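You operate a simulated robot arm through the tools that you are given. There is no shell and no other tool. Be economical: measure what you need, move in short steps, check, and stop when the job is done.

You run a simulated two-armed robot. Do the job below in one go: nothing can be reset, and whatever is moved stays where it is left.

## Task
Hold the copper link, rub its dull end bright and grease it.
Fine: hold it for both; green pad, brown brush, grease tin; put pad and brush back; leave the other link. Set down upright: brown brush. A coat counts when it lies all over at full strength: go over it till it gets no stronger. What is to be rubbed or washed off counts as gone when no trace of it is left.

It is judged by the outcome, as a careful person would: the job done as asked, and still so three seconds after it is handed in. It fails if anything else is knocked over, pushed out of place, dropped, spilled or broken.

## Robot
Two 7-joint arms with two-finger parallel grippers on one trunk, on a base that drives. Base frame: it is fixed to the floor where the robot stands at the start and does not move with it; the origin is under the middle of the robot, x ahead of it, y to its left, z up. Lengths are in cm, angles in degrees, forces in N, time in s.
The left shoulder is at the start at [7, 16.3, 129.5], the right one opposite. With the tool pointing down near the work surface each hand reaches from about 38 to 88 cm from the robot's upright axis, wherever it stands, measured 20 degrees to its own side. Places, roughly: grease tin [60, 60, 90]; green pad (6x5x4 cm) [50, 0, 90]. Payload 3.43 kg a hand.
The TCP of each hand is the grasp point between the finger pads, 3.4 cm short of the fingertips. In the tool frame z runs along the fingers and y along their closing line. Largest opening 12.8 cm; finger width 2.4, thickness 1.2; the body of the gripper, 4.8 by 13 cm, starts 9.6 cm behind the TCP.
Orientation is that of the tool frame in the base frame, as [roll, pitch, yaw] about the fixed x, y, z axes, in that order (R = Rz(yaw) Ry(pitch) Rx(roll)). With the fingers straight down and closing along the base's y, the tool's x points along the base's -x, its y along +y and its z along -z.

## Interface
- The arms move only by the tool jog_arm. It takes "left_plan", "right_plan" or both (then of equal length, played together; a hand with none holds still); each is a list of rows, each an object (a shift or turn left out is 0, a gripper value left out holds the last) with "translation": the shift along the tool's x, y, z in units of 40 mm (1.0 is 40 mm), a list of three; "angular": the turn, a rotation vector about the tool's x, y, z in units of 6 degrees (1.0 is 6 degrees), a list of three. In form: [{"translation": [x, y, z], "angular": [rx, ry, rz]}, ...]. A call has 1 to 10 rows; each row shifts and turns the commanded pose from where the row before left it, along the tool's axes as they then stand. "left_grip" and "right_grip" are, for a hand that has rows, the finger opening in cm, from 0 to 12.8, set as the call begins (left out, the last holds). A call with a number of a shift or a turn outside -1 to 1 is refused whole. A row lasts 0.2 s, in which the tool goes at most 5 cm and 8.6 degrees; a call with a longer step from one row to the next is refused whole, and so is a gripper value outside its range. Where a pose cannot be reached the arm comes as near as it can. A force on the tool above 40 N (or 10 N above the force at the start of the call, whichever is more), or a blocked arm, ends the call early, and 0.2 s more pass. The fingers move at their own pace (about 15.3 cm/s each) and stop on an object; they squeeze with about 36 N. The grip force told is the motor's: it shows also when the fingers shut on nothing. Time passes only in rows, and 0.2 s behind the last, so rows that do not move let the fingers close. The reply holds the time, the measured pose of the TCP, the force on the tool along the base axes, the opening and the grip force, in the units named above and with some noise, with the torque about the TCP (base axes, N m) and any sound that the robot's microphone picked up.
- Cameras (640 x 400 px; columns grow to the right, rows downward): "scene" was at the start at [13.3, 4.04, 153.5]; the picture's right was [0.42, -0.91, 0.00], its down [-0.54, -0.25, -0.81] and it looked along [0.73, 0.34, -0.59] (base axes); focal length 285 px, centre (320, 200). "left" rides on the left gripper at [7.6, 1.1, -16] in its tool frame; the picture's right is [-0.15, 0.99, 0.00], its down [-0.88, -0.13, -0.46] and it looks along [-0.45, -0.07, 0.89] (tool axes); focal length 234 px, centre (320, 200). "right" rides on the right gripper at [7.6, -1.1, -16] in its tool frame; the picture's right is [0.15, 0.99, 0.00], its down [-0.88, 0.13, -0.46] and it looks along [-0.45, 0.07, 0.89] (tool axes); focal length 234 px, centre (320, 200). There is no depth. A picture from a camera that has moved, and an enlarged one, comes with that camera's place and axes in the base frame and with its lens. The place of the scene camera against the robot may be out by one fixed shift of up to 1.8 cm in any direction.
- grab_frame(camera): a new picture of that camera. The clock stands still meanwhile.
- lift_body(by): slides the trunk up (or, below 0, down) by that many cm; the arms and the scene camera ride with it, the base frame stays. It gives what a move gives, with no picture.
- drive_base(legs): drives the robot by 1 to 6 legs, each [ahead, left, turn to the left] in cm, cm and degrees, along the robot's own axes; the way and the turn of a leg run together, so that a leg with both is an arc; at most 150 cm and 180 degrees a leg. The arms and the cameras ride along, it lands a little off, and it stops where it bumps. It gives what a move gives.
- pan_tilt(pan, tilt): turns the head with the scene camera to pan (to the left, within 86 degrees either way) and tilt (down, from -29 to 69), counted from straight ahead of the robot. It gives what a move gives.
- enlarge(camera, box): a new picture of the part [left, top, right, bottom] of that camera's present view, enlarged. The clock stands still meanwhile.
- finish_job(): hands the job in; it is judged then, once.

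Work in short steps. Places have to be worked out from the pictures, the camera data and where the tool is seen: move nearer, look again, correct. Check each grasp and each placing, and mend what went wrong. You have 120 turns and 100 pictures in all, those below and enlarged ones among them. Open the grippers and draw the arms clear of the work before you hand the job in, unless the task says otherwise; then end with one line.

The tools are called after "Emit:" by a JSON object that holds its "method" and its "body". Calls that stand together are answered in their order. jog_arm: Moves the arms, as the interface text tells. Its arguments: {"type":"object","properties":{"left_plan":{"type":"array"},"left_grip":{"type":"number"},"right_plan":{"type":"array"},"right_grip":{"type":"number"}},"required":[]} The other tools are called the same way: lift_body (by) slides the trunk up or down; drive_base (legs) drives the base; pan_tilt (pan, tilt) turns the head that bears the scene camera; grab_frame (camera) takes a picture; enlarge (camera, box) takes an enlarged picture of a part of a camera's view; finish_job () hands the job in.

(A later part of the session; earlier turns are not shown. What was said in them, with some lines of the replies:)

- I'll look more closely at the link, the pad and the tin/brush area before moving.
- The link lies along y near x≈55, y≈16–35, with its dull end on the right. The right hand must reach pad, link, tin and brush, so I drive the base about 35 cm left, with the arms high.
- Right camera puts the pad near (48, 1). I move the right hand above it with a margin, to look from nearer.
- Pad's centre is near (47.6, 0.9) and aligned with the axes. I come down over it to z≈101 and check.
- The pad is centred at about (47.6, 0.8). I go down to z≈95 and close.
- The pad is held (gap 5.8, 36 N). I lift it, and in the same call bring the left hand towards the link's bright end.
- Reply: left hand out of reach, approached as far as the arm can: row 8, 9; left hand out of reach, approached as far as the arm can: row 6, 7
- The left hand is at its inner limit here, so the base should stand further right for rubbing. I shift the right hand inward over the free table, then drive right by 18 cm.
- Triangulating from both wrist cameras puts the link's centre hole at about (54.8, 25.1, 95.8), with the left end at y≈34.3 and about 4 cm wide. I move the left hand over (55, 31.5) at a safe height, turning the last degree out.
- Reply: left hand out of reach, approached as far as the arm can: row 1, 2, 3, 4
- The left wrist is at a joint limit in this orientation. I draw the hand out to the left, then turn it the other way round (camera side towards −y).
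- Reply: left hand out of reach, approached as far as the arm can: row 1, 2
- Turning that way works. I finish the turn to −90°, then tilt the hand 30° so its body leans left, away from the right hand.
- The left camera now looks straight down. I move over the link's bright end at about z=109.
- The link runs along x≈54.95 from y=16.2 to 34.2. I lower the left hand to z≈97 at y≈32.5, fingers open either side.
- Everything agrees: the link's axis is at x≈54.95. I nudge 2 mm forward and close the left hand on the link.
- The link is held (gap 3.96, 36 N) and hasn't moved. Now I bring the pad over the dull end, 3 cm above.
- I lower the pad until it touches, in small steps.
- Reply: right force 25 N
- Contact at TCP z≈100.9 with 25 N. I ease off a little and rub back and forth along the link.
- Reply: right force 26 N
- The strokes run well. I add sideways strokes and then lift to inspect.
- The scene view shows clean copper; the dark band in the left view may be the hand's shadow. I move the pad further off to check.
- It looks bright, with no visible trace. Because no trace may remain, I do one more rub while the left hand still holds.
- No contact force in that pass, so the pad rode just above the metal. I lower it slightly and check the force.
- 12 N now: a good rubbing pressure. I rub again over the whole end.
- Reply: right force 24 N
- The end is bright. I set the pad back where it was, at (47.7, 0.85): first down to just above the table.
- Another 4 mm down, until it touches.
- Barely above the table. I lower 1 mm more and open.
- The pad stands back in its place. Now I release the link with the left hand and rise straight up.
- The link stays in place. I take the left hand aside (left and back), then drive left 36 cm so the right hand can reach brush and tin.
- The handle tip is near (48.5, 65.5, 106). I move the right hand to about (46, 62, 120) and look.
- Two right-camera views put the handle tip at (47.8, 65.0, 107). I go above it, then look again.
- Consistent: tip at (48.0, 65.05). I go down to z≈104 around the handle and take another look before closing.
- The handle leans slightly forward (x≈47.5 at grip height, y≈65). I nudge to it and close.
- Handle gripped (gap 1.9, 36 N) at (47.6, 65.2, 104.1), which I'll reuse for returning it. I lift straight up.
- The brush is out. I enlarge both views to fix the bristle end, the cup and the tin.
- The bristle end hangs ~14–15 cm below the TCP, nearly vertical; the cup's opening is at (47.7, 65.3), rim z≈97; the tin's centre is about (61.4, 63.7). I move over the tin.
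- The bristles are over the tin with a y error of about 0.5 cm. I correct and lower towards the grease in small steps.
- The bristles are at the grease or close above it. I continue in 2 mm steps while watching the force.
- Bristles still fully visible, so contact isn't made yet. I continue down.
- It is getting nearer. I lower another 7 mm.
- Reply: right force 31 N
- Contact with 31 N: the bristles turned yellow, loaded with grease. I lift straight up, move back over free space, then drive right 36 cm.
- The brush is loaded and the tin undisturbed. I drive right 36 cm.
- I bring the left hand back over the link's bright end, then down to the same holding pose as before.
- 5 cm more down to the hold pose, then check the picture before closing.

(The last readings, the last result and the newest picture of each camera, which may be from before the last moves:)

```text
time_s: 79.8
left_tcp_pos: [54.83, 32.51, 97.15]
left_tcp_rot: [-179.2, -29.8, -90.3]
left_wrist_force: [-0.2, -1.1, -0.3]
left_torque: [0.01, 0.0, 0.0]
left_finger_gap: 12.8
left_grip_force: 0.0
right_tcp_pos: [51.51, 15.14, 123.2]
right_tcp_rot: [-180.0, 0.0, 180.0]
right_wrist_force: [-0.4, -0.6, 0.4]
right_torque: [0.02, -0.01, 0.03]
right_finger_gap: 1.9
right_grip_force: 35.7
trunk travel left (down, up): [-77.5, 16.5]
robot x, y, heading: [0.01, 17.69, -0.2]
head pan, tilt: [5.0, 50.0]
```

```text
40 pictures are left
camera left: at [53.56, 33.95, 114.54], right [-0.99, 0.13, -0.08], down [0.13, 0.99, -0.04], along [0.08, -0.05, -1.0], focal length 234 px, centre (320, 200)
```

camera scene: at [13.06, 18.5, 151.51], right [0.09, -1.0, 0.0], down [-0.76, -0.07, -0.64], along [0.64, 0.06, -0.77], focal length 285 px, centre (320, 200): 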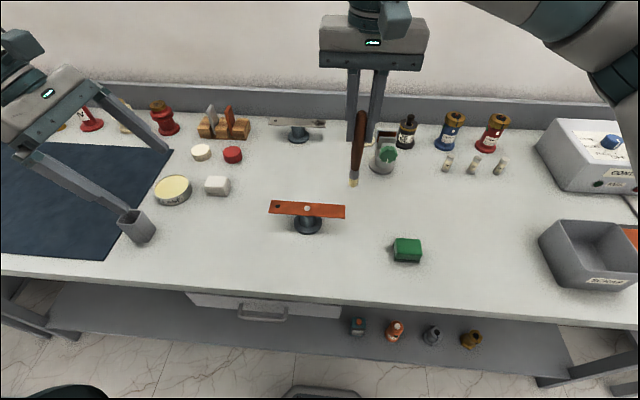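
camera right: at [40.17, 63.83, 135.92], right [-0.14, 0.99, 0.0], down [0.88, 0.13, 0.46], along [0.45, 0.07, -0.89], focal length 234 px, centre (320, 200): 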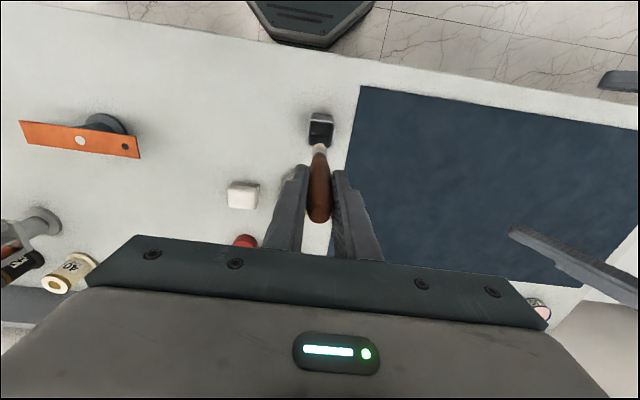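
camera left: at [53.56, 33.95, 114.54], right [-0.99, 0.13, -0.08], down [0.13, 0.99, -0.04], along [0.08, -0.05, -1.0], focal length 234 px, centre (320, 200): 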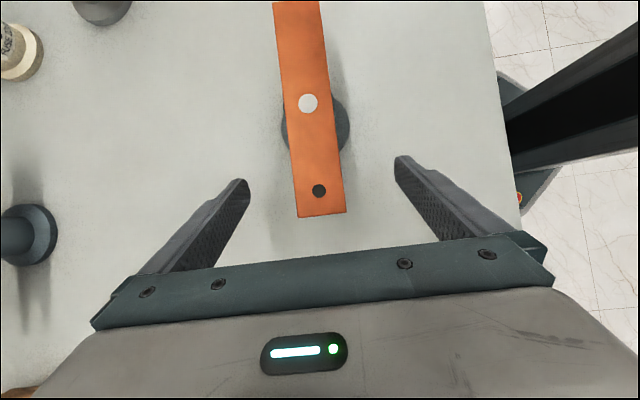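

Aligned as before. I close on the link, then bring the brush over the bright end, still clear of it.

Emit:
{"method": "jog_arm", "body": {"left_plan": [{"translation": [0, -0.02, 0]}, {}, {}, {}], "left_grip": 3.0}}

Emit:
{"method": "jog_arm", "body": {"right_plan": [{"translation": [-0.43, 0.46, 0.4]}, {"translation": [-0.43, 0.46, 0.8]}, {"translation": [0, 0, 0.8]}, {}]}}

Emit:
{"method": "grab_frame", "body": {"camera": "left"}}

Emit:
{"method": "enlarge", "body": {"camera": "scene", "box": [240, 120, 400, 250]}}

```text
time_s: 80.8
left_tcp_pos: [54.93, 32.53, 97.0]
left_tcp_rot: [-179.3, -29.8, -90.3]
left_wrist_force: [0.0, 0.1, -0.1]
left_torque: [0.19, 0.03, -0.03]
left_finger_gap: 3.98
left_grip_force: 35.9
right_tcp_pos: [51.63, 15.14, 123.22]
right_tcp_rot: [-180.0, 0.0, 180.0]
right_wrist_force: [0.6, 0.7, -0.7]
right_torque: [0.0, 0.01, 0.01]
right_finger_gap: 1.89
right_grip_force: 35.5
trunk travel left (down, up): [-77.5, 16.5]
robot x, y, heading: [0.13, 17.35, 0.0]
head pan, tilt: [5.0, 50.0]
```

```text
time_s: 81.8
left_tcp_pos: [55.1, 32.61, 96.96]
left_tcp_rot: [-179.2, -29.8, -90.4]
left_wrist_force: [1.0, -0.4, -0.1]
left_torque: [0.32, -0.01, 0.01]
left_finger_gap: 3.94
left_grip_force: 36.3
right_tcp_pos: [54.95, 18.88, 115.02]
right_tcp_rot: [179.9, 0.0, 180.0]
right_wrist_force: [0.0, 0.3, 0.2]
right_torque: [-0.02, 0.02, -0.04]
right_finger_gap: 1.88
right_grip_force: 35.9
trunk travel left (down, up): [-77.5, 16.5]
robot x, y, heading: [-0.35, 17.44, 0.1]
head pan, tilt: [5.0, 50.0]
```

```text
39 pictures are left
camera left: at [53.73, 34.03, 114.45], right [-0.99, 0.13, -0.08], down [0.13, 0.99, -0.04], along [0.08, -0.05, -1.0], focal length 234 px, centre (320, 200)
```

left: 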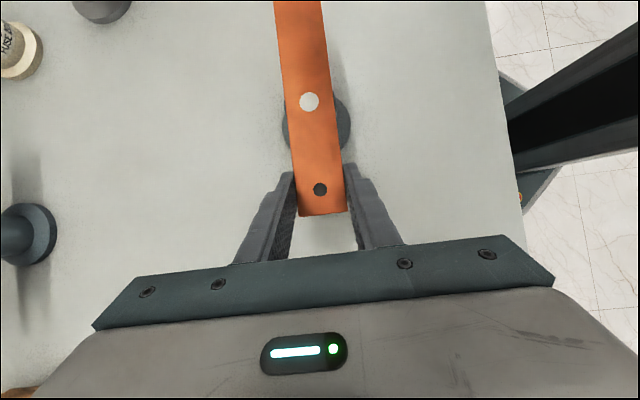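

```text
3.08 times, centred on (320, 185) of scene
camera zoom: at [13.1, 18.59, 151.5], right [0.09, -1.0, 0.0], down [-0.76, -0.07, -0.64], along [0.64, 0.06, -0.77], focal length 878 px, centre (320, 246)
```

zoom: 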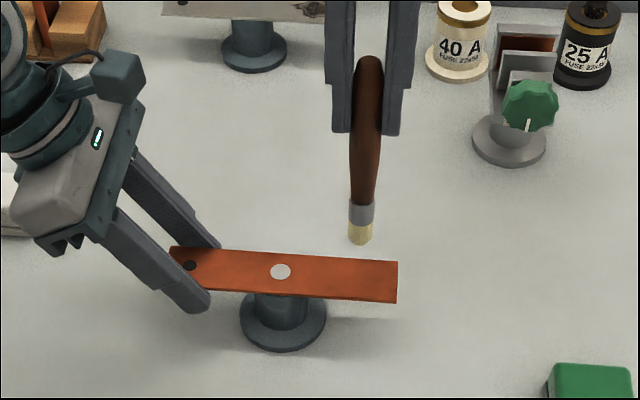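

The link is held. I lower the brush in small steps to feel the surface.

Emit:
{"method": "jog_arm", "body": {"right_plan": [{"translation": [0, 0, 0.4]}, {"translation": [0, 0, 0.4]}, {"translation": [0, 0, 0.12]}, {"translation": [0, 0, 0.08]}, {"translation": [0, 0, 0.06]}, {"translation": [0, 0, 0.06]}]}}

```text
time_s: 83.2
left_tcp_pos: [55.03, 32.57, 97.01]
left_tcp_rot: [-179.3, -29.8, -90.3]
left_wrist_force: [2.8, 0.6, -3.4]
left_torque: [1.06, 0.02, 0.31]
left_finger_gap: 3.96
left_grip_force: 35.9
right_tcp_pos: [54.96, 18.86, 111.02]
right_tcp_rot: [180.0, 0.2, 180.0]
right_wrist_force: [-1.5, -1.2, 12.6]
right_torque: [-0.11, 0.1, 0.03]
right_finger_gap: 1.89
right_grip_force: 36.3
trunk travel left (down, up): [-77.5, 16.5]
robot x, y, heading: [-0.55, 17.82, -0.1]
head pan, tilt: [5.0, 50.0]
```

Contact at TCP z≈111 with 13 N. I paint lengthwise strokes across the width of the end.

Emit:
{"method": "jog_arm", "body": {"right_plan": [{"translation": [0.33, -0.5, 0]}, {"translation": [0, 0.6, 0]}, {"translation": [0, 0.6, 0]}, {"translation": [-0.22, 0, 0]}, {"translation": [0, -0.6, 0]}, {"translation": [0, -0.6, 0]}, {"translation": [-0.22, 0, 0]}, {"translation": [0, 0.6, 0]}, {"translation": [0, 0.6, 0]}, {"translation": [-0.22, 0, 0]}]}}

Emit:
{"method": "jog_arm", "body": {"right_plan": [{"translation": [0, -0.6, 0]}, {"translation": [0, -0.6, 0]}, {"translation": [0.65, 0.15, 0]}, {"translation": [-0.65, 0.15, 0]}, {"translation": [0.65, 0.15, 0]}, {"translation": [-0.65, 0.15, 0]}, {"translation": [0.65, 0.15, 0]}, {"translation": [-0.65, 0.15, 0]}, {"translation": [0.65, 0.15, 0]}, {"translation": [-0.35, -0.4, 0]}]}}

Emit:
{"method": "enlarge", "body": {"camera": "scene", "box": [260, 140, 380, 240]}}

```text
time_s: 85.4
left_tcp_pos: [54.84, 32.55, 97.09]
left_tcp_rot: [-179.3, -29.9, -90.3]
left_wrist_force: [-1.8, 1.6, 7.5]
left_torque: [-0.81, 0.22, -0.22]
left_finger_gap: 3.97
left_grip_force: 35.9
right_tcp_pos: [56.22, 21.52, 110.73]
right_tcp_rot: [-180.0, 0.0, -180.0]
right_wrist_force: [0.6, -0.1, -0.1]
right_torque: [-0.02, -0.01, -0.01]
right_finger_gap: 1.88
right_grip_force: 36.3
trunk travel left (down, up): [-77.5, 16.5]
robot x, y, heading: [0.38, 17.23, -0.1]
head pan, tilt: [5.0, 50.0]
```

```text
time_s: 87.6
left_tcp_pos: [54.82, 32.6, 97.01]
left_tcp_rot: [-179.3, -29.8, -90.5]
left_wrist_force: [-1.5, 0.1, 3.0]
left_torque: [-0.41, 0.11, -0.16]
left_finger_gap: 3.95
left_grip_force: 36.2
right_tcp_pos: [55.01, 19.49, 110.78]
right_tcp_rot: [180.0, 0.0, 180.0]
right_wrist_force: [-0.4, 0.1, 1.8]
right_torque: [-0.02, 0.09, -0.01]
right_finger_gap: 1.84
right_grip_force: 35.9
trunk travel left (down, up): [-77.5, 16.5]
robot x, y, heading: [-0.32, 17.8, 0.0]
head pan, tilt: [5.0, 50.0]
```

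```text
4.00 times, centred on (320, 190) of scene
camera zoom: at [13.02, 18.46, 151.51], right [0.09, -1.0, 0.0], down [-0.76, -0.07, -0.64], along [0.64, 0.06, -0.77], focal length 1141 px, centre (320, 240)
```

zoom: 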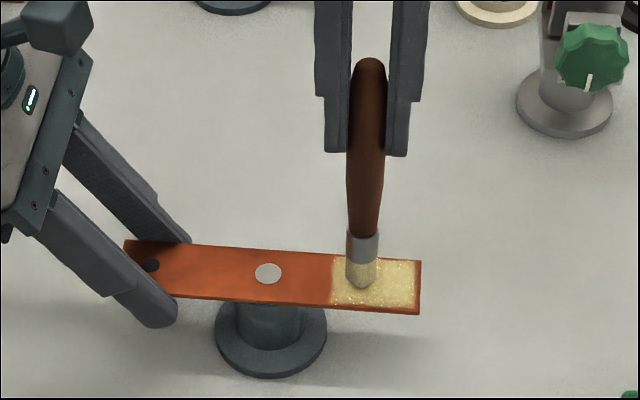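

A grease coat is appearing over the end. The force has fallen to near zero, so I lower 2 mm and go over it again.

Emit:
{"method": "jog_arm", "body": {"right_plan": [{"translation": [0, 0, 0.04]}, {"translation": [0, 0, 0.02]}, {}]}}

```text
time_s: 88.4
left_tcp_pos: [54.91, 32.57, 96.95]
left_tcp_rot: [-179.2, -29.8, -90.4]
left_wrist_force: [4.1, -3.1, -3.4]
left_torque: [0.98, 0.0, 0.46]
left_finger_gap: 3.96
left_grip_force: 36.5
right_tcp_pos: [55.02, 19.38, 110.61]
right_tcp_rot: [179.9, 0.1, -180.0]
right_wrist_force: [-3.2, 0.6, 23.5]
right_torque: [0.11, 0.4, 0.03]
right_finger_gap: 1.9
right_grip_force: 36.1
trunk travel left (down, up): [-77.5, 16.5]
robot x, y, heading: [0.06, 17.55, 0.1]
head pan, tilt: [5.0, 50.0]
```

Now 23 N. Second full pass.

Emit:
{"method": "jog_arm", "body": {"right_plan": [{"translation": [0.33, -0.65, 0]}, {"translation": [0, 0.6, 0]}, {"translation": [0, 0.6, 0]}, {"translation": [-0.22, 0, 0]}, {"translation": [0, -0.6, 0]}, {"translation": [0, -0.6, 0]}, {"translation": [-0.22, 0, 0]}, {"translation": [0, 0.6, 0]}, {"translation": [0, 0.6, 0]}, {"translation": [-0.22, 0, 0]}]}}

Emit:
{"method": "jog_arm", "body": {"right_plan": [{"translation": [0, -0.6, 0]}, {"translation": [0, -0.6, 0]}, {"translation": [0.65, 0.15, 0]}, {"translation": [-0.65, 0.15, 0]}, {"translation": [0.65, 0.15, 0]}, {"translation": [-0.65, 0.15, 0]}, {"translation": [0.65, 0.15, 0]}, {"translation": [-0.65, 0.15, 0]}, {"translation": [0.65, 0.15, 0]}, {"translation": [-0.35, -0.4, 0]}]}}

Emit:
{"method": "jog_arm", "body": {"right_plan": [{"translation": [0, 0, -0.5]}, {"translation": [0, -0.5, -0.8]}, {"translation": [0.5, -0.8, -0.6]}, {"translation": [0.5, -0.8, 0]}, {}]}}

Emit:
{"method": "enlarge", "body": {"camera": "left", "box": [220, 0, 420, 125]}}

Emit:
{"method": "enlarge", "body": {"camera": "scene", "box": [260, 180, 370, 250]}}

```text
time_s: 90.6
left_tcp_pos: [54.84, 32.68, 97.11]
left_tcp_rot: [-179.2, -29.9, -90.4]
left_wrist_force: [4.2, -0.9, 0.1]
left_torque: [-0.13, 0.44, 0.57]
left_finger_gap: 3.97
left_grip_force: 36.0
right_tcp_pos: [56.08, 21.6, 110.53]
right_tcp_rot: [179.9, 0.0, -179.9]
right_wrist_force: [-6.3, -1.4, 21.2]
right_torque: [-0.28, 0.87, -0.03]
right_finger_gap: 1.9
right_grip_force: 35.5
trunk travel left (down, up): [-77.5, 16.5]
robot x, y, heading: [0.27, 17.48, -0.2]
head pan, tilt: [5.0, 50.0]
```

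```text
time_s: 92.8
left_tcp_pos: [54.77, 32.62, 97.06]
left_tcp_rot: [-179.2, -29.8, -90.4]
left_wrist_force: [1.5, -0.9, 3.3]
left_torque: [-0.25, 0.16, 0.19]
left_finger_gap: 3.95
left_grip_force: 35.8
right_tcp_pos: [55.12, 19.48, 110.49]
right_tcp_rot: [-180.0, -0.1, -179.9]
right_wrist_force: [-2.6, 3.6, 11.2]
right_torque: [0.46, 0.35, 0.02]
right_finger_gap: 1.91
right_grip_force: 36.5
trunk travel left (down, up): [-77.5, 16.5]
robot x, y, heading: [-0.03, 17.5, 0.0]
head pan, tilt: [5.0, 50.0]
```

```text
time_s: 94.0
left_tcp_pos: [54.99, 32.66, 97.04]
left_tcp_rot: [-179.3, -30.0, -90.4]
left_wrist_force: [-2.1, -0.7, 6.4]
left_torque: [-0.86, 0.05, -0.22]
left_finger_gap: 3.96
left_grip_force: 36.4
right_tcp_pos: [51.13, 11.31, 118.22]
right_tcp_rot: [-179.9, -0.1, 180.0]
right_wrist_force: [0.3, 0.2, -0.5]
right_torque: [0.01, 0.02, 0.03]
right_finger_gap: 1.89
right_grip_force: 36.2
trunk travel left (down, up): [-77.5, 16.5]
robot x, y, heading: [0.33, 17.48, -0.0]
head pan, tilt: [5.0, 50.0]
```

```text
3.20 times, centred on (320, 62) of left
camera zoom: at [53.65, 34.01, 114.5], right [-0.99, 0.13, -0.08], down [0.13, 0.99, -0.04], along [0.08, -0.05, -1.0], focal length 749 px, centre (320, 640)
```

zoom: 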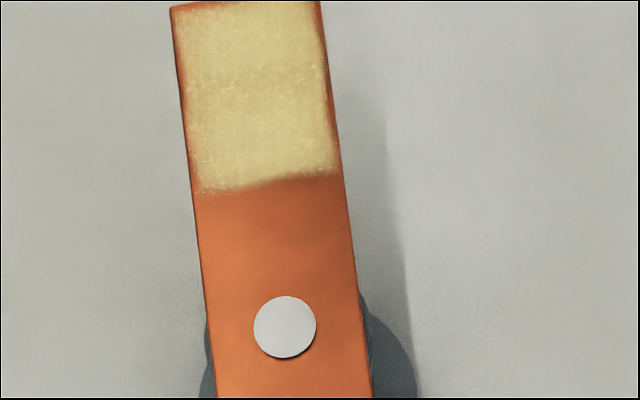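

```text
5.71 times, centred on (315, 215) of scene
camera zoom: at [13.03, 18.63, 151.51], right [0.09, -1.0, 0.0], down [-0.76, -0.07, -0.64], along [0.64, 0.06, -0.77], focal length 1630 px, centre (349, 114)
```

zoom: 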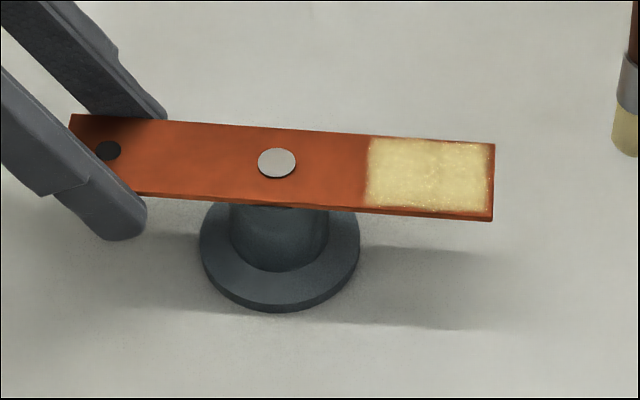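

The coat is dense over the former dull patch but thinner at the rims and the very end. I return for a wider third pass reaching closer to the edges.

Emit:
{"method": "jog_arm", "body": {"right_plan": [{"translation": [-0.5, 0.8, 0]}, {"translation": [-0.5, 0.8, 0.4]}, {"translation": [0, 0.5, 0.6]}, {"translation": [0, 0, 0.6]}, {"translation": [0, 0, 0.25]}, {"translation": [0, 0, 0.05]}, {}]}}

Emit:
{"method": "jog_arm", "body": {"right_plan": [{"translation": [0.43, -0.78, 0]}, {"translation": [0, 0.7, 0]}, {"translation": [0, 0.7, 0]}, {"translation": [-0.28, 0, 0]}, {"translation": [0, -0.7, 0]}, {"translation": [0, -0.7, 0]}, {"translation": [-0.28, 0, 0]}, {"translation": [0, 0.7, 0]}, {"translation": [0, 0.7, 0]}, {"translation": [-0.28, 0, 0]}]}}

Emit:
{"method": "jog_arm", "body": {"right_plan": [{"translation": [0, -0.7, 0]}, {"translation": [0, -0.7, 0]}, {"translation": [0.42, 0, 0]}, {"translation": [0.42, 0, 0]}, {"translation": [0, 0.2, 0]}, {"translation": [-0.42, 0, 0]}, {"translation": [-0.42, 0, 0]}, {"translation": [0, 0.2, 0]}, {"translation": [0.42, 0, 0]}, {"translation": [0.42, 0, 0]}]}}

Emit:
{"method": "jog_arm", "body": {"right_plan": [{"translation": [0, 0.25, 0]}, {"translation": [-0.42, 0, 0]}, {"translation": [-0.42, 0, 0]}, {"translation": [0, 0.25, 0]}, {"translation": [0.42, 0, 0]}, {"translation": [0.42, 0, 0]}, {"translation": [0, 0.25, 0]}, {"translation": [-0.42, 0, 0]}, {"translation": [-0.42, 0, 0]}, {"translation": [0.42, -0.4, 0]}]}}

Emit:
{"method": "jog_arm", "body": {"right_plan": [{"translation": [0, 0, -0.5]}, {"translation": [0, -0.5, -0.8]}, {"translation": [0.5, -0.8, -0.6]}, {"translation": [0.5, -0.8, 0]}, {}]}}

Emit:
{"method": "enlarge", "body": {"camera": "left", "box": [220, 0, 420, 125]}}

Emit:
{"method": "enlarge", "body": {"camera": "scene", "box": [260, 180, 370, 250]}}

```text
time_s: 95.6
left_tcp_pos: [54.97, 32.63, 96.98]
left_tcp_rot: [-179.3, -29.9, -90.4]
left_wrist_force: [-0.8, -1.5, 2.8]
left_torque: [-0.64, 0.0, -0.1]
left_finger_gap: 3.98
left_grip_force: 35.8
right_tcp_pos: [55.35, 19.48, 110.52]
right_tcp_rot: [-179.9, 0.0, -180.0]
right_wrist_force: [0.2, -0.1, 0.0]
right_torque: [-0.02, -0.01, 0.01]
right_finger_gap: 1.88
right_grip_force: 35.5
trunk travel left (down, up): [-77.5, 16.5]
robot x, y, heading: [-0.07, 17.79, -0.3]
head pan, tilt: [5.0, 50.0]
```

```text
time_s: 97.8
left_tcp_pos: [54.97, 32.61, 97.0]
left_tcp_rot: [-179.3, -29.8, -90.3]
left_wrist_force: [-0.2, 1.0, 2.0]
left_torque: [-0.26, 0.01, -0.1]
left_finger_gap: 3.97
left_grip_force: 35.2
right_tcp_pos: [56.83, 21.87, 110.53]
right_tcp_rot: [-180.0, 0.0, 180.0]
right_wrist_force: [0.5, 0.2, -0.5]
right_torque: [-0.02, -0.01, -0.03]
right_finger_gap: 1.89
right_grip_force: 36.2
trunk travel left (down, up): [-77.5, 16.5]
robot x, y, heading: [0.28, 17.52, 0.1]
head pan, tilt: [5.0, 50.0]
```

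```text
time_s: 100.0
left_tcp_pos: [54.87, 32.74, 96.98]
left_tcp_rot: [-179.3, -29.8, -90.4]
left_wrist_force: [-0.6, 0.4, 0.0]
left_torque: [0.08, -0.13, -0.08]
left_finger_gap: 3.96
left_grip_force: 36.1
right_tcp_pos: [53.38, 18.03, 110.42]
right_tcp_rot: [-180.0, 0.1, 180.0]
right_wrist_force: [1.6, 0.3, 5.9]
right_torque: [-0.03, -0.24, 0.01]
right_finger_gap: 1.9
right_grip_force: 36.3
trunk travel left (down, up): [-77.5, 16.5]
robot x, y, heading: [-0.27, 17.79, -0.1]
head pan, tilt: [5.0, 50.0]
```

```text
time_s: 102.2
left_tcp_pos: [54.92, 32.58, 97.01]
left_tcp_rot: [-179.4, -29.8, -90.5]
left_wrist_force: [-0.5, 0.8, -0.6]
left_torque: [-0.04, 0.02, -0.03]
left_finger_gap: 3.98
left_grip_force: 35.8
right_tcp_pos: [55.28, 19.13, 110.56]
right_tcp_rot: [179.9, -0.1, 179.9]
right_wrist_force: [-1.2, 0.2, -0.6]
right_torque: [0.02, -0.04, -0.03]
right_finger_gap: 1.88
right_grip_force: 35.6
trunk travel left (down, up): [-77.5, 16.5]
robot x, y, heading: [-0.39, 17.57, 0.1]
head pan, tilt: [5.0, 50.0]
```

```text
time_s: 103.4
left_tcp_pos: [54.88, 32.58, 96.99]
left_tcp_rot: [-179.3, -30.0, -90.4]
left_wrist_force: [-0.5, -1.4, -0.6]
left_torque: [0.37, 0.03, -0.02]
left_finger_gap: 3.98
left_grip_force: 36.2
right_tcp_pos: [51.37, 10.73, 118.04]
right_tcp_rot: [180.0, -0.1, 180.0]
right_wrist_force: [-0.4, 0.3, -0.4]
right_torque: [0.02, 0.01, 0.01]
right_finger_gap: 1.88
right_grip_force: 36.6
trunk travel left (down, up): [-77.5, 16.5]
robot x, y, heading: [0.1, 17.56, -0.1]
head pan, tilt: [5.0, 50.0]
```

```text
3.20 times, centred on (320, 62) of left
camera zoom: at [53.71, 34.02, 114.47], right [-0.99, 0.13, -0.08], down [0.13, 0.99, -0.04], along [0.08, -0.05, -1.0], focal length 749 px, centre (320, 640)
```

zoom: 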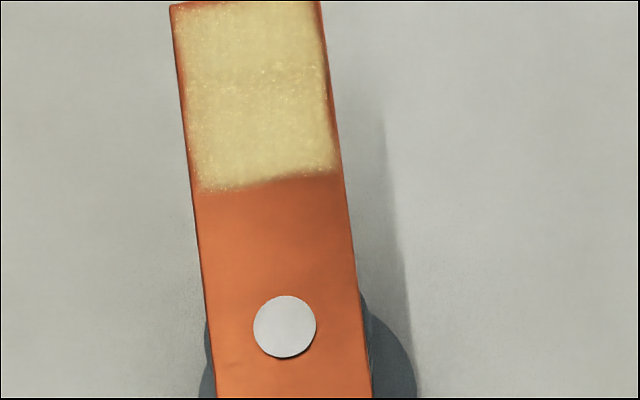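

```text
5.71 times, centred on (315, 215) of scene
camera zoom: at [13.09, 18.62, 151.5], right [0.09, -1.0, 0.0], down [-0.76, -0.07, -0.64], along [0.64, 0.06, -0.77], focal length 1630 px, centre (349, 114)
```

zoom: 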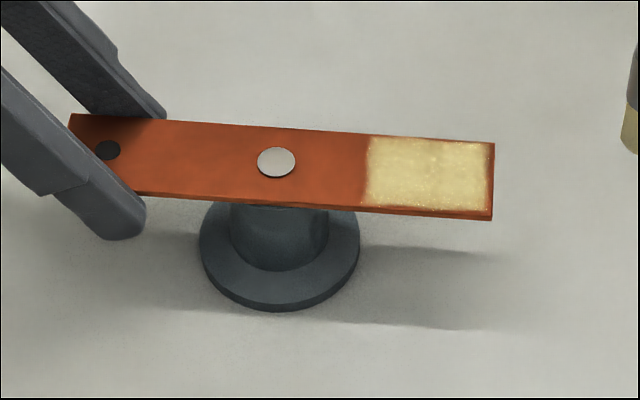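

The coat looks the same, but that pass ran with almost no force. I do one more pass with firm contact to see whether it gets stronger.

Emit:
{"method": "jog_arm", "body": {"right_plan": [{"translation": [-0.5, 0.8, 0]}, {"translation": [-0.5, 0.8, 0.4]}, {"translation": [0.05, 0.5, 0.6]}, {"translation": [0, 0, 0.6]}, {"translation": [0, 0, 0.27]}, {"translation": [0, 0, 0.05]}, {"translation": [0, 0, 0.03]}, {}]}}

```text
time_s: 105.2
left_tcp_pos: [54.99, 32.54, 96.99]
left_tcp_rot: [-179.1, -29.9, -90.3]
left_wrist_force: [4.6, 2.3, -2.5]
left_torque: [1.11, -0.14, 0.44]
left_finger_gap: 3.97
left_grip_force: 36.3
right_tcp_pos: [54.99, 19.15, 110.36]
right_tcp_rot: [179.9, 0.2, 180.0]
right_wrist_force: [2.9, -3.2, 27.5]
right_torque: [-0.51, -0.58, 0.02]
right_finger_gap: 1.88
right_grip_force: 36.3
trunk travel left (down, up): [-77.5, 16.5]
robot x, y, heading: [-0.12, 17.75, 0.2]
head pan, tilt: [5.0, 50.0]
```

27 N contact. Full pass, near to the edges.

Emit:
{"method": "jog_arm", "body": {"right_plan": [{"translation": [0.4, -0.66, 0]}, {"translation": [0, 0.67, 0]}, {"translation": [0, 0.67, 0]}, {"translation": [-0.26, 0, 0.005]}, {"translation": [0, -0.67, 0]}, {"translation": [0, -0.67, 0]}, {"translation": [-0.26, 0, 0.005]}, {"translation": [0, 0.67, 0]}, {"translation": [0, 0.67, 0]}, {"translation": [-0.26, 0, 0.005]}]}}

Emit:
{"method": "jog_arm", "body": {"right_plan": [{"translation": [0, -0.67, 0.01]}, {"translation": [0, -0.67, 0]}, {"translation": [0.78, 0.1, 0]}, {"translation": [-0.78, 0.1, 0]}, {"translation": [0.78, 0.2, 0]}, {"translation": [-0.78, 0.2, 0]}, {"translation": [0.78, 0.2, 0]}, {"translation": [-0.78, 0.2, 0]}, {"translation": [0.78, 0.2, 0]}, {"translation": [-0.4, -0.5, 0]}]}}

Emit:
{"method": "jog_arm", "body": {"right_plan": [{"translation": [0, 0, -0.5]}, {"translation": [0, -0.5, -0.8]}, {"translation": [0.5, -0.8, -0.6]}, {"translation": [0.5, -0.8, 0]}, {}]}}

Emit:
{"method": "enlarge", "body": {"camera": "left", "box": [220, 0, 420, 125]}}

Emit:
{"method": "enlarge", "body": {"camera": "scene", "box": [260, 180, 370, 250]}}

```text
time_s: 107.4
left_tcp_pos: [54.88, 32.6, 97.12]
left_tcp_rot: [-179.2, -29.8, -90.5]
left_wrist_force: [-1.7, -0.4, 5.4]
left_torque: [-0.89, 0.31, -0.26]
left_finger_gap: 3.96
left_grip_force: 35.6
right_tcp_pos: [56.21, 22.02, 110.35]
right_tcp_rot: [180.0, 0.0, -180.0]
right_wrist_force: [-1.4, -0.1, 5.2]
right_torque: [0.04, 0.25, 0.04]
right_finger_gap: 1.89
right_grip_force: 35.7
trunk travel left (down, up): [-77.5, 16.5]
robot x, y, heading: [0.06, 17.46, 0.3]
head pan, tilt: [5.0, 50.0]
```

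```text
time_s: 109.6
left_tcp_pos: [54.79, 32.67, 97.06]
left_tcp_rot: [-179.2, -29.8, -90.5]
left_wrist_force: [0.3, -1.2, 0.8]
left_torque: [0.32, 0.19, 0.13]
left_finger_gap: 3.95
left_grip_force: 36.2
right_tcp_pos: [54.83, 19.38, 110.28]
right_tcp_rot: [179.9, 0.0, -179.9]
right_wrist_force: [-3.7, 2.3, 12.1]
right_torque: [0.49, 0.45, 0.0]
right_finger_gap: 1.91
right_grip_force: 36.0
trunk travel left (down, up): [-77.5, 16.5]
robot x, y, heading: [0.22, 17.62, -0.0]
head pan, tilt: [5.0, 50.0]
```

```text
time_s: 110.8
left_tcp_pos: [55.02, 32.66, 97.07]
left_tcp_rot: [-179.3, -29.9, -90.5]
left_wrist_force: [-2.9, -1.9, 5.5]
left_torque: [-0.81, 0.11, -0.25]
left_finger_gap: 3.97
left_grip_force: 36.2
right_tcp_pos: [51.13, 10.94, 117.86]
right_tcp_rot: [-179.9, 0.0, 180.0]
right_wrist_force: [0.7, 0.8, -0.8]
right_torque: [-0.03, 0.01, 0.02]
right_finger_gap: 1.92
right_grip_force: 36.0
trunk travel left (down, up): [-77.5, 16.5]
robot x, y, heading: [0.09, 17.38, 0.1]
head pan, tilt: [5.0, 50.0]
```

```text
3.20 times, centred on (320, 62) of left
camera zoom: at [53.68, 34.02, 114.51], right [-0.99, 0.13, -0.08], down [0.13, 0.99, -0.04], along [0.08, -0.05, -1.0], focal length 749 px, centre (320, 640)
```

zoom: 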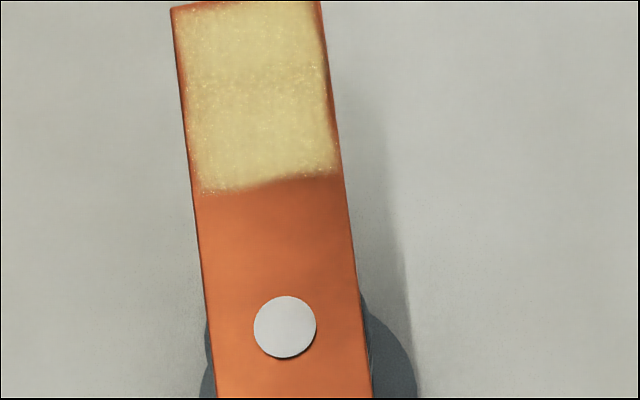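

```text
5.71 times, centred on (315, 215) of scene
camera zoom: at [13.04, 18.63, 151.51], right [0.09, -1.0, 0.0], down [-0.76, -0.07, -0.64], along [0.64, 0.06, -0.77], focal length 1630 px, centre (349, 114)
```

zoom: 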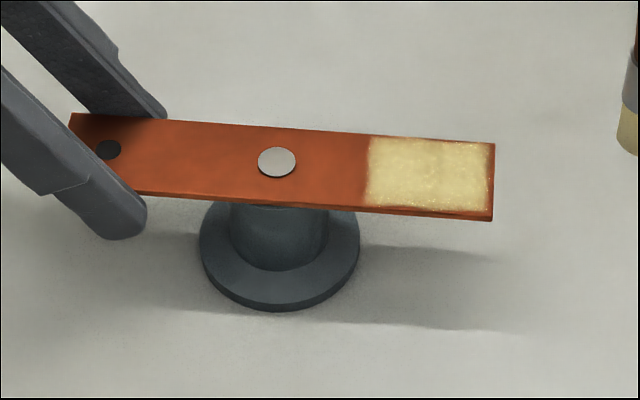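

The coat hasn't changed from the previous passes, so it's at full strength, and the brush is still yellow. I release the link, raise the left hand straight up and take it aside.

Emit:
{"method": "jog_arm", "body": {"left_plan": [{}, {}, {}, {}, {"translation": [0.35, 0, -0.6]}, {"translation": [0.45, 0, -0.8]}, {"translation": [0.45, 0, -0.8]}, {"translation": [0.45, 0, -0.8]}, {"translation": [0.45, 0, -0.8]}, {"translation": [0.45, 0, -0.8]}], "left_grip": 12.8}}

Emit:
{"method": "jog_arm", "body": {"left_plan": [{"translation": [-0.8, 0.6, -0.48]}, {"translation": [-0.8, 0.6, -0.48]}, {"translation": [-0.8, 0.6, -0.48]}, {"translation": [-0.8, 0.6, -0.48]}, {"translation": [-0.8, 0.3, -0.48]}], "right_plan": [{"translation": [0, 0, -0.7]}, {"translation": [0, 0, -0.7]}, {}, {}, {}]}}

Emit:
{"method": "enlarge", "body": {"camera": "scene", "box": [240, 140, 400, 250]}}

```text
time_s: 113.0
left_tcp_pos: [54.56, 32.85, 118.34]
left_tcp_rot: [-179.3, -29.7, -90.5]
left_wrist_force: [-1.0, -0.5, 0.5]
left_torque: [0.01, 0.01, 0.01]
left_finger_gap: 12.82
left_grip_force: 0.1
right_tcp_pos: [51.0, 11.03, 117.96]
right_tcp_rot: [179.9, 0.0, -180.0]
right_wrist_force: [-0.2, -0.4, -1.1]
right_torque: [-0.03, -0.02, 0.01]
right_finger_gap: 1.9
right_grip_force: 35.9
trunk travel left (down, up): [-77.5, 16.5]
robot x, y, heading: [-0.35, 17.56, -0.0]
head pan, tilt: [5.0, 50.0]
```

```text
time_s: 114.2
left_tcp_pos: [43.83, 51.79, 118.4]
left_tcp_rot: [-179.2, -29.9, -90.4]
left_wrist_force: [-0.6, 0.7, 0.4]
left_torque: [-0.03, -0.01, 0.01]
left_finger_gap: 12.8
left_grip_force: 0.2
right_tcp_pos: [50.82, 11.19, 123.53]
right_tcp_rot: [-179.9, 0.0, -180.0]
right_wrist_force: [-0.9, -0.4, 0.2]
right_torque: [0.0, 0.0, -0.05]
right_finger_gap: 1.9
right_grip_force: 36.3
trunk travel left (down, up): [-77.5, 16.5]
robot x, y, heading: [-0.05, 17.57, 0.3]
head pan, tilt: [5.0, 50.0]
```

```text
3.64 times, centred on (320, 195) of scene
camera zoom: at [12.9, 18.8, 151.52], right [0.09, -1.0, 0.0], down [-0.76, -0.07, -0.64], along [0.64, 0.05, -0.77], focal length 1037 px, centre (320, 218)
```

zoom: 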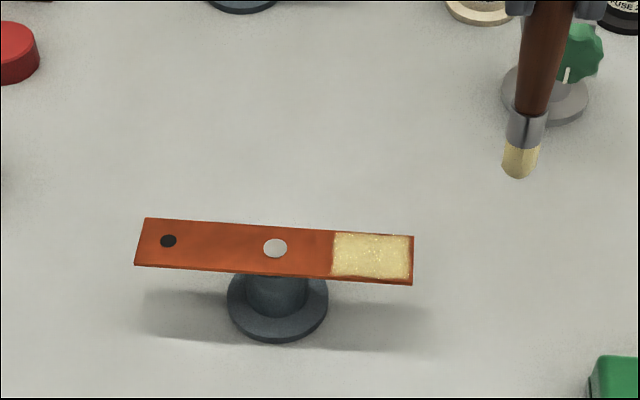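

The link is in place and evenly coated. I drive left 36 cm to return the brush.

Emit:
{"method": "drive_base", "body": {"legs": [[0, 36, 0]]}}

Emit:
{"method": "pan_tilt", "body": {"pan": 12, "tilt": 50}}

```text
time_s: 116.5
left_tcp_pos: [44.14, 87.47, 118.43]
left_tcp_rot: [-179.3, -29.9, -90.5]
left_wrist_force: [0.2, 0.2, 0.2]
left_torque: [0.0, -0.01, -0.05]
left_finger_gap: 12.8
left_grip_force: 0.0
right_tcp_pos: [50.99, 47.0, 123.48]
right_tcp_rot: [179.9, 0.0, 180.0]
right_wrist_force: [0.4, 0.0, -0.9]
right_torque: [0.01, 0.01, 0.03]
right_finger_gap: 1.89
right_grip_force: 35.9
trunk travel left (down, up): [-77.5, 16.5]
robot x, y, heading: [0.3, 53.75, -0.1]
head pan, tilt: [5.0, 50.0]
```

```text
time_s: 117.2
left_tcp_pos: [44.08, 87.55, 118.39]
left_tcp_rot: [-179.3, -29.8, -90.5]
left_wrist_force: [-0.3, 0.3, -0.4]
left_torque: [0.0, 0.0, 0.02]
left_finger_gap: 12.79
left_grip_force: 0.0
right_tcp_pos: [51.06, 47.01, 123.42]
right_tcp_rot: [-180.0, 0.0, -180.0]
right_wrist_force: [-0.6, -0.2, 0.3]
right_torque: [-0.01, 0.01, 0.0]
right_finger_gap: 1.91
right_grip_force: 35.5
trunk travel left (down, up): [-77.5, 16.5]
robot x, y, heading: [0.02, 53.41, -0.0]
head pan, tilt: [12.0, 50.0]
```

I move the brush above the cup at (47.7, 65.2).

Emit:
{"method": "jog_arm", "body": {"right_plan": [{"translation": [0.17, 0.91, 0]}, {"translation": [0.17, 0.91, 0]}, {"translation": [0.17, 0.91, 0]}, {"translation": [0.17, 0.91, 0.2]}, {"translation": [0.16, 0.91, 0.4]}, {}]}}

Emit:
{"method": "enlarge", "body": {"camera": "left", "box": [180, 0, 340, 130]}}

Emit:
{"method": "enlarge", "body": {"camera": "right", "box": [260, 95, 380, 235]}}

```text
time_s: 118.6
left_tcp_pos: [44.14, 87.36, 118.45]
left_tcp_rot: [-179.2, -29.8, -90.5]
left_wrist_force: [-0.6, 0.4, 0.6]
left_torque: [0.06, -0.01, -0.02]
left_finger_gap: 12.81
left_grip_force: 0.0
right_tcp_pos: [47.5, 65.13, 121.07]
right_tcp_rot: [179.9, 0.0, 179.8]
right_wrist_force: [0.7, -0.7, -1.3]
right_torque: [0.02, -0.01, 0.0]
right_finger_gap: 1.92
right_grip_force: 36.3
trunk travel left (down, up): [-77.5, 16.5]
robot x, y, heading: [0.4, 53.43, -0.2]
head pan, tilt: [12.0, 50.0]
```

```text
3.08 times, centred on (260, 65) of left
camera zoom: at [42.83, 88.75, 135.94], right [-0.99, 0.13, -0.08], down [0.13, 0.99, -0.04], along [0.08, -0.05, -1.0], focal length 720 px, centre (505, 615)
```

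zoom: 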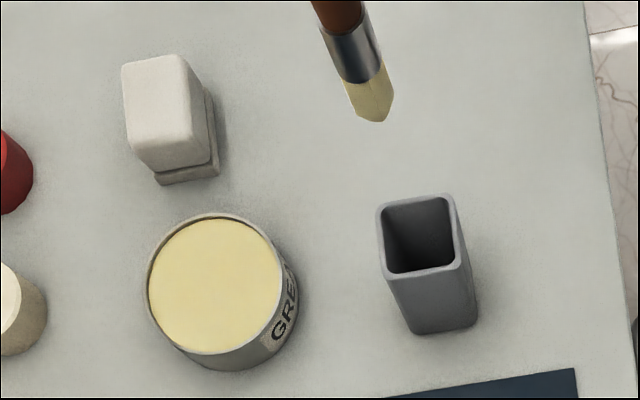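

```text
2.86 times, centred on (320, 165) of right
camera zoom: at [40.03, 63.89, 136.94], right [-0.14, 0.99, 0.0], down [0.88, 0.13, 0.46], along [0.45, 0.07, -0.89], focal length 669 px, centre (320, 300)
```

zoom: 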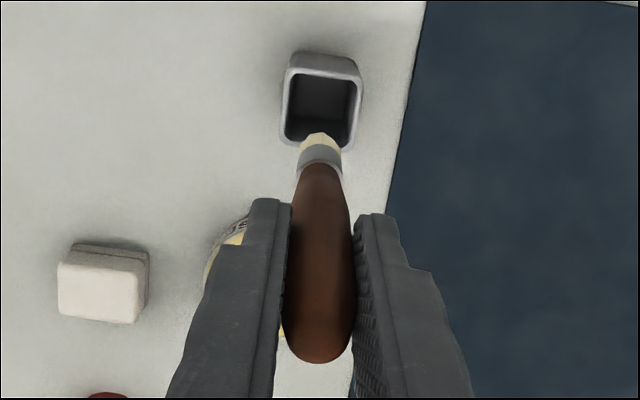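

The bristle end is within 2 mm of the cup's axis. I lower it into the mouth of the cup.

Emit:
{"method": "jog_arm", "body": {"right_plan": [{"translation": [-0.03, 0.04, 0.6]}, {"translation": [0, 0, 0.7]}, {"translation": [0, 0, 0.7]}, {"translation": [0, 0, 0.5]}, {}]}}

Emit:
{"method": "enlarge", "body": {"camera": "left", "box": [180, 0, 340, 130]}}

Emit:
{"method": "enlarge", "body": {"camera": "right", "box": [260, 95, 380, 235]}}

```text
time_s: 119.8
left_tcp_pos: [44.1, 87.48, 118.43]
left_tcp_rot: [-179.3, -29.8, -90.5]
left_wrist_force: [0.5, -0.9, 0.8]
left_torque: [0.0, 0.02, 0.01]
left_finger_gap: 12.81
left_grip_force: 0.1
right_tcp_pos: [47.86, 65.44, 111.04]
right_tcp_rot: [179.9, -0.1, 180.0]
right_wrist_force: [-1.0, 0.4, 0.0]
right_torque: [-0.01, 0.01, 0.02]
right_finger_gap: 1.89
right_grip_force: 35.5
trunk travel left (down, up): [-77.5, 16.5]
robot x, y, heading: [0.33, 53.52, -0.1]
head pan, tilt: [12.0, 50.0]
```

```text
3.08 times, centred on (260, 65) of left
camera zoom: at [42.82, 88.86, 135.91], right [-0.99, 0.13, -0.08], down [0.13, 0.99, -0.04], along [0.08, -0.05, -1.0], focal length 720 px, centre (505, 615)
```

zoom: 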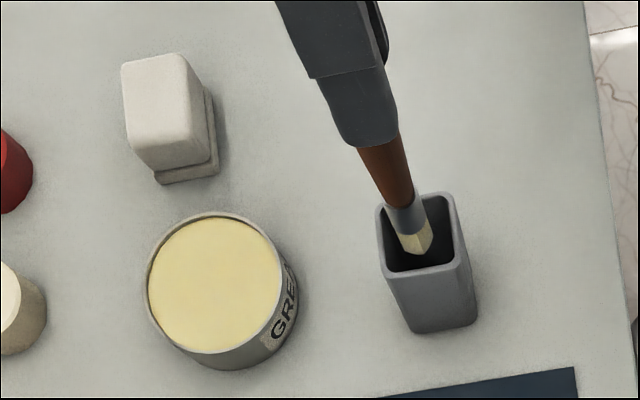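

```text
2.86 times, centred on (320, 165) of right
camera zoom: at [40.24, 64.2, 126.89], right [-0.14, 0.99, 0.0], down [0.88, 0.13, 0.46], along [0.45, 0.07, -0.89], focal length 669 px, centre (320, 300)
```

zoom: 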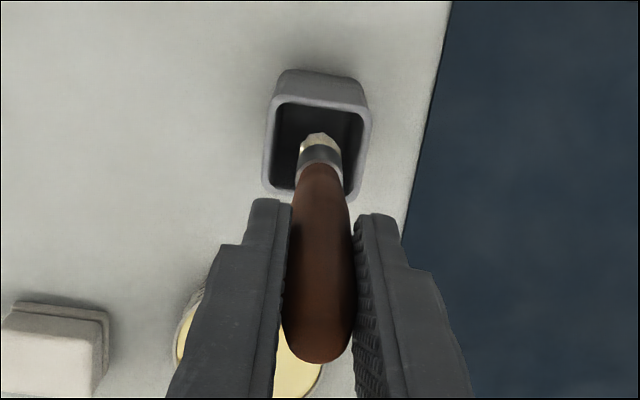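

Inside the cup, centred. I lower to 105, then in small steps until it touches.

Emit:
{"method": "jog_arm", "body": {"right_plan": [{"translation": [0, -0.03, 0.5]}, {"translation": [0, 0, 0.5]}, {"translation": [0, 0, 0.4]}, {"translation": [0, 0, 0.1]}, {"translation": [0, 0, 0.1]}, {"translation": [0, 0, 0.06]}, {}]}}

```text
time_s: 121.4
left_tcp_pos: [43.91, 87.51, 118.54]
left_tcp_rot: [-179.2, -29.7, -90.4]
left_wrist_force: [-0.3, -0.4, 0.0]
left_torque: [0.0, 0.03, 0.04]
left_finger_gap: 12.78
left_grip_force: 0.1
right_tcp_pos: [47.82, 65.28, 104.62]
right_tcp_rot: [179.9, 0.0, 179.9]
right_wrist_force: [1.6, -0.4, 19.3]
right_torque: [-0.08, -0.27, 0.0]
right_finger_gap: 1.88
right_grip_force: 36.7
trunk travel left (down, up): [-77.5, 16.5]
robot x, y, heading: [-0.07, 53.77, -0.2]
head pan, tilt: [12.0, 50.0]
```

Touching bottom (19 N at z=104.6). I ease up half a millimetre, open the fingers and rise.

Emit:
{"method": "jog_arm", "body": {"right_plan": [{"translation": [0, 0, -0.03]}, {}]}}

Emit:
{"method": "jog_arm", "body": {"right_plan": [{}, {}, {}, {}], "right_grip": 8}}

Emit:
{"method": "grab_frame", "body": {"camera": "right"}}

```text
time_s: 122.0
left_tcp_pos: [44.09, 87.49, 118.41]
left_tcp_rot: [-179.3, -29.8, -90.5]
left_wrist_force: [-0.1, -0.1, 0.9]
left_torque: [0.01, 0.0, 0.01]
left_finger_gap: 12.83
left_grip_force: 0.2
right_tcp_pos: [47.71, 65.28, 104.69]
right_tcp_rot: [179.8, 0.1, 179.9]
right_wrist_force: [4.4, 1.7, 19.9]
right_torque: [0.08, -0.65, 0.01]
right_finger_gap: 1.9
right_grip_force: 36.4
trunk travel left (down, up): [-77.5, 16.5]
robot x, y, heading: [-0.3, 53.84, -0.1]
head pan, tilt: [12.0, 50.0]
```

```text
time_s: 123.0
left_tcp_pos: [44.09, 87.6, 118.48]
left_tcp_rot: [-179.3, -29.8, -90.5]
left_wrist_force: [0.4, -0.3, 0.2]
left_torque: [0.02, 0.02, -0.01]
left_finger_gap: 12.82
left_grip_force: 0.1
right_tcp_pos: [47.79, 65.27, 104.5]
right_tcp_rot: [-180.0, 0.0, 179.9]
right_wrist_force: [-0.5, 0.6, 0.3]
right_torque: [-0.02, -0.02, -0.02]
right_finger_gap: 8.02
right_grip_force: 0.0
trunk travel left (down, up): [-77.5, 16.5]
robot x, y, heading: [0.32, 53.69, -0.1]
head pan, tilt: [12.0, 50.0]
```

```text
25 pictures are left
camera right: at [40.24, 64.1, 120.39], right [-0.14, 0.99, 0.0], down [0.88, 0.13, 0.46], along [0.45, 0.07, -0.89], focal length 234 px, centre (320, 200)
```

right: 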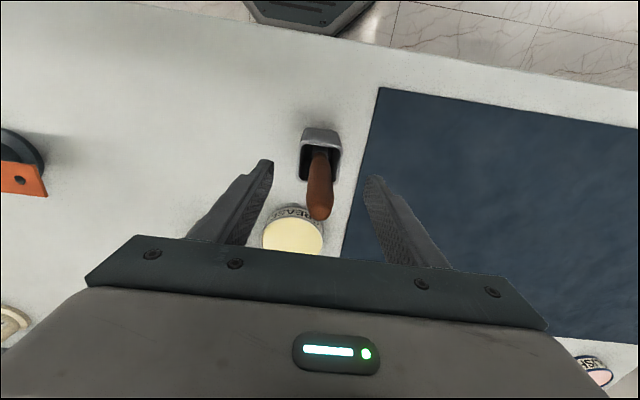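

The brush stands free in the cup as before. I raise the hand straight up and back, and check the whole scene.

Emit:
{"method": "jog_arm", "body": {"right_plan": [{"translation": [0, 0, -0.8]}, {"translation": [0, 0, -1]}, {"translation": [0, 0, -1]}, {"translation": [0, 0, -1]}, {"translation": [0, 0, -1]}, {"translation": [0.3, -0.9, 0]}, {"translation": [0.3, -0.9, 0]}, {"translation": [0.3, -0.9, 0]}, {"translation": [0, -0.9, 0]}, {}]}}

Emit:
{"method": "grab_frame", "body": {"camera": "scene"}}

Emit:
{"method": "enlarge", "body": {"camera": "scene", "box": [240, 170, 400, 270]}}

Emit:
{"method": "enlarge", "body": {"camera": "scene", "box": [430, 200, 640, 320]}}

```text
time_s: 125.2
left_tcp_pos: [44.14, 87.56, 118.37]
left_tcp_rot: [-179.3, -29.9, -90.5]
left_wrist_force: [-0.2, 0.6, -0.3]
left_torque: [-0.02, 0.0, 0.04]
left_finger_gap: 12.82
left_grip_force: 0.2
right_tcp_pos: [44.07, 51.0, 123.7]
right_tcp_rot: [-180.0, 0.1, 179.9]
right_wrist_force: [-0.6, 0.2, 0.1]
right_torque: [-0.01, 0.01, 0.01]
right_finger_gap: 8.0
right_grip_force: 0.1
trunk travel left (down, up): [-77.5, 16.5]
robot x, y, heading: [0.07, 53.58, -0.1]
head pan, tilt: [12.0, 50.0]
```

```text
24 pictures are left
camera scene: at [12.96, 55.65, 151.5], right [0.21, -0.98, 0.0], down [-0.75, -0.16, -0.64], along [0.63, 0.13, -0.77], focal length 285 px, centre (320, 200)
```

scene: 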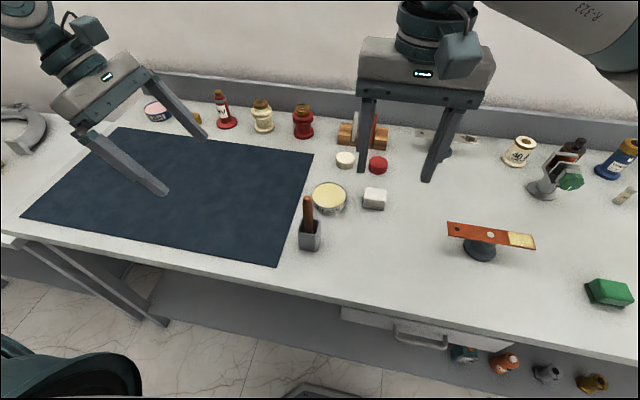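

```text
4.00 times, centred on (320, 220) of scene
camera zoom: at [12.96, 55.65, 151.5], right [0.21, -0.98, 0.0], down [-0.75, -0.16, -0.64], along [0.63, 0.13, -0.77], focal length 1141 px, centre (320, 120)
```

zoom: 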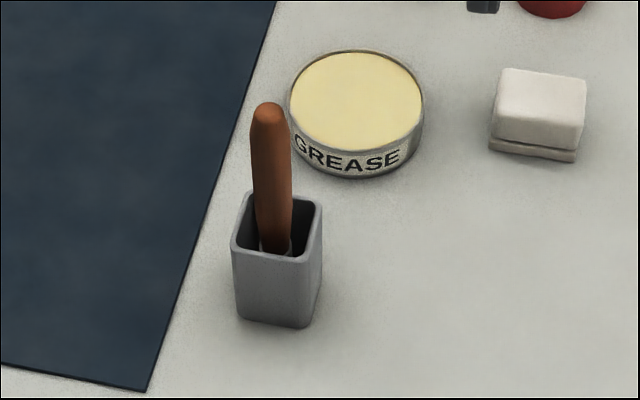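

```text
3.05 times, centred on (535, 260) of scene
camera zoom: at [12.96, 55.65, 151.5], right [0.21, -0.98, 0.0], down [-0.75, -0.16, -0.64], along [0.63, 0.13, -0.77], focal length 869 px, centre (-335, 17)
```

zoom: 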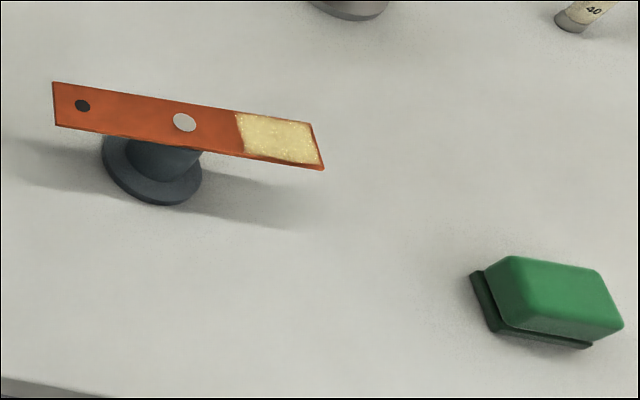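

Everything stands in place: brush upright in its cup, pad back, link coated, and the other link, tin and block unmoved. Both hands are empty, open and clear, so I hand in.

Emit:
{"method": "finish_job", "body": {}}

```text
The job is handed in.
```

I held the copper link while rubbing its dull end bright and again while greasing it all over. The pad is back in place, the brush is upright in its cup, and I left the other link alone.
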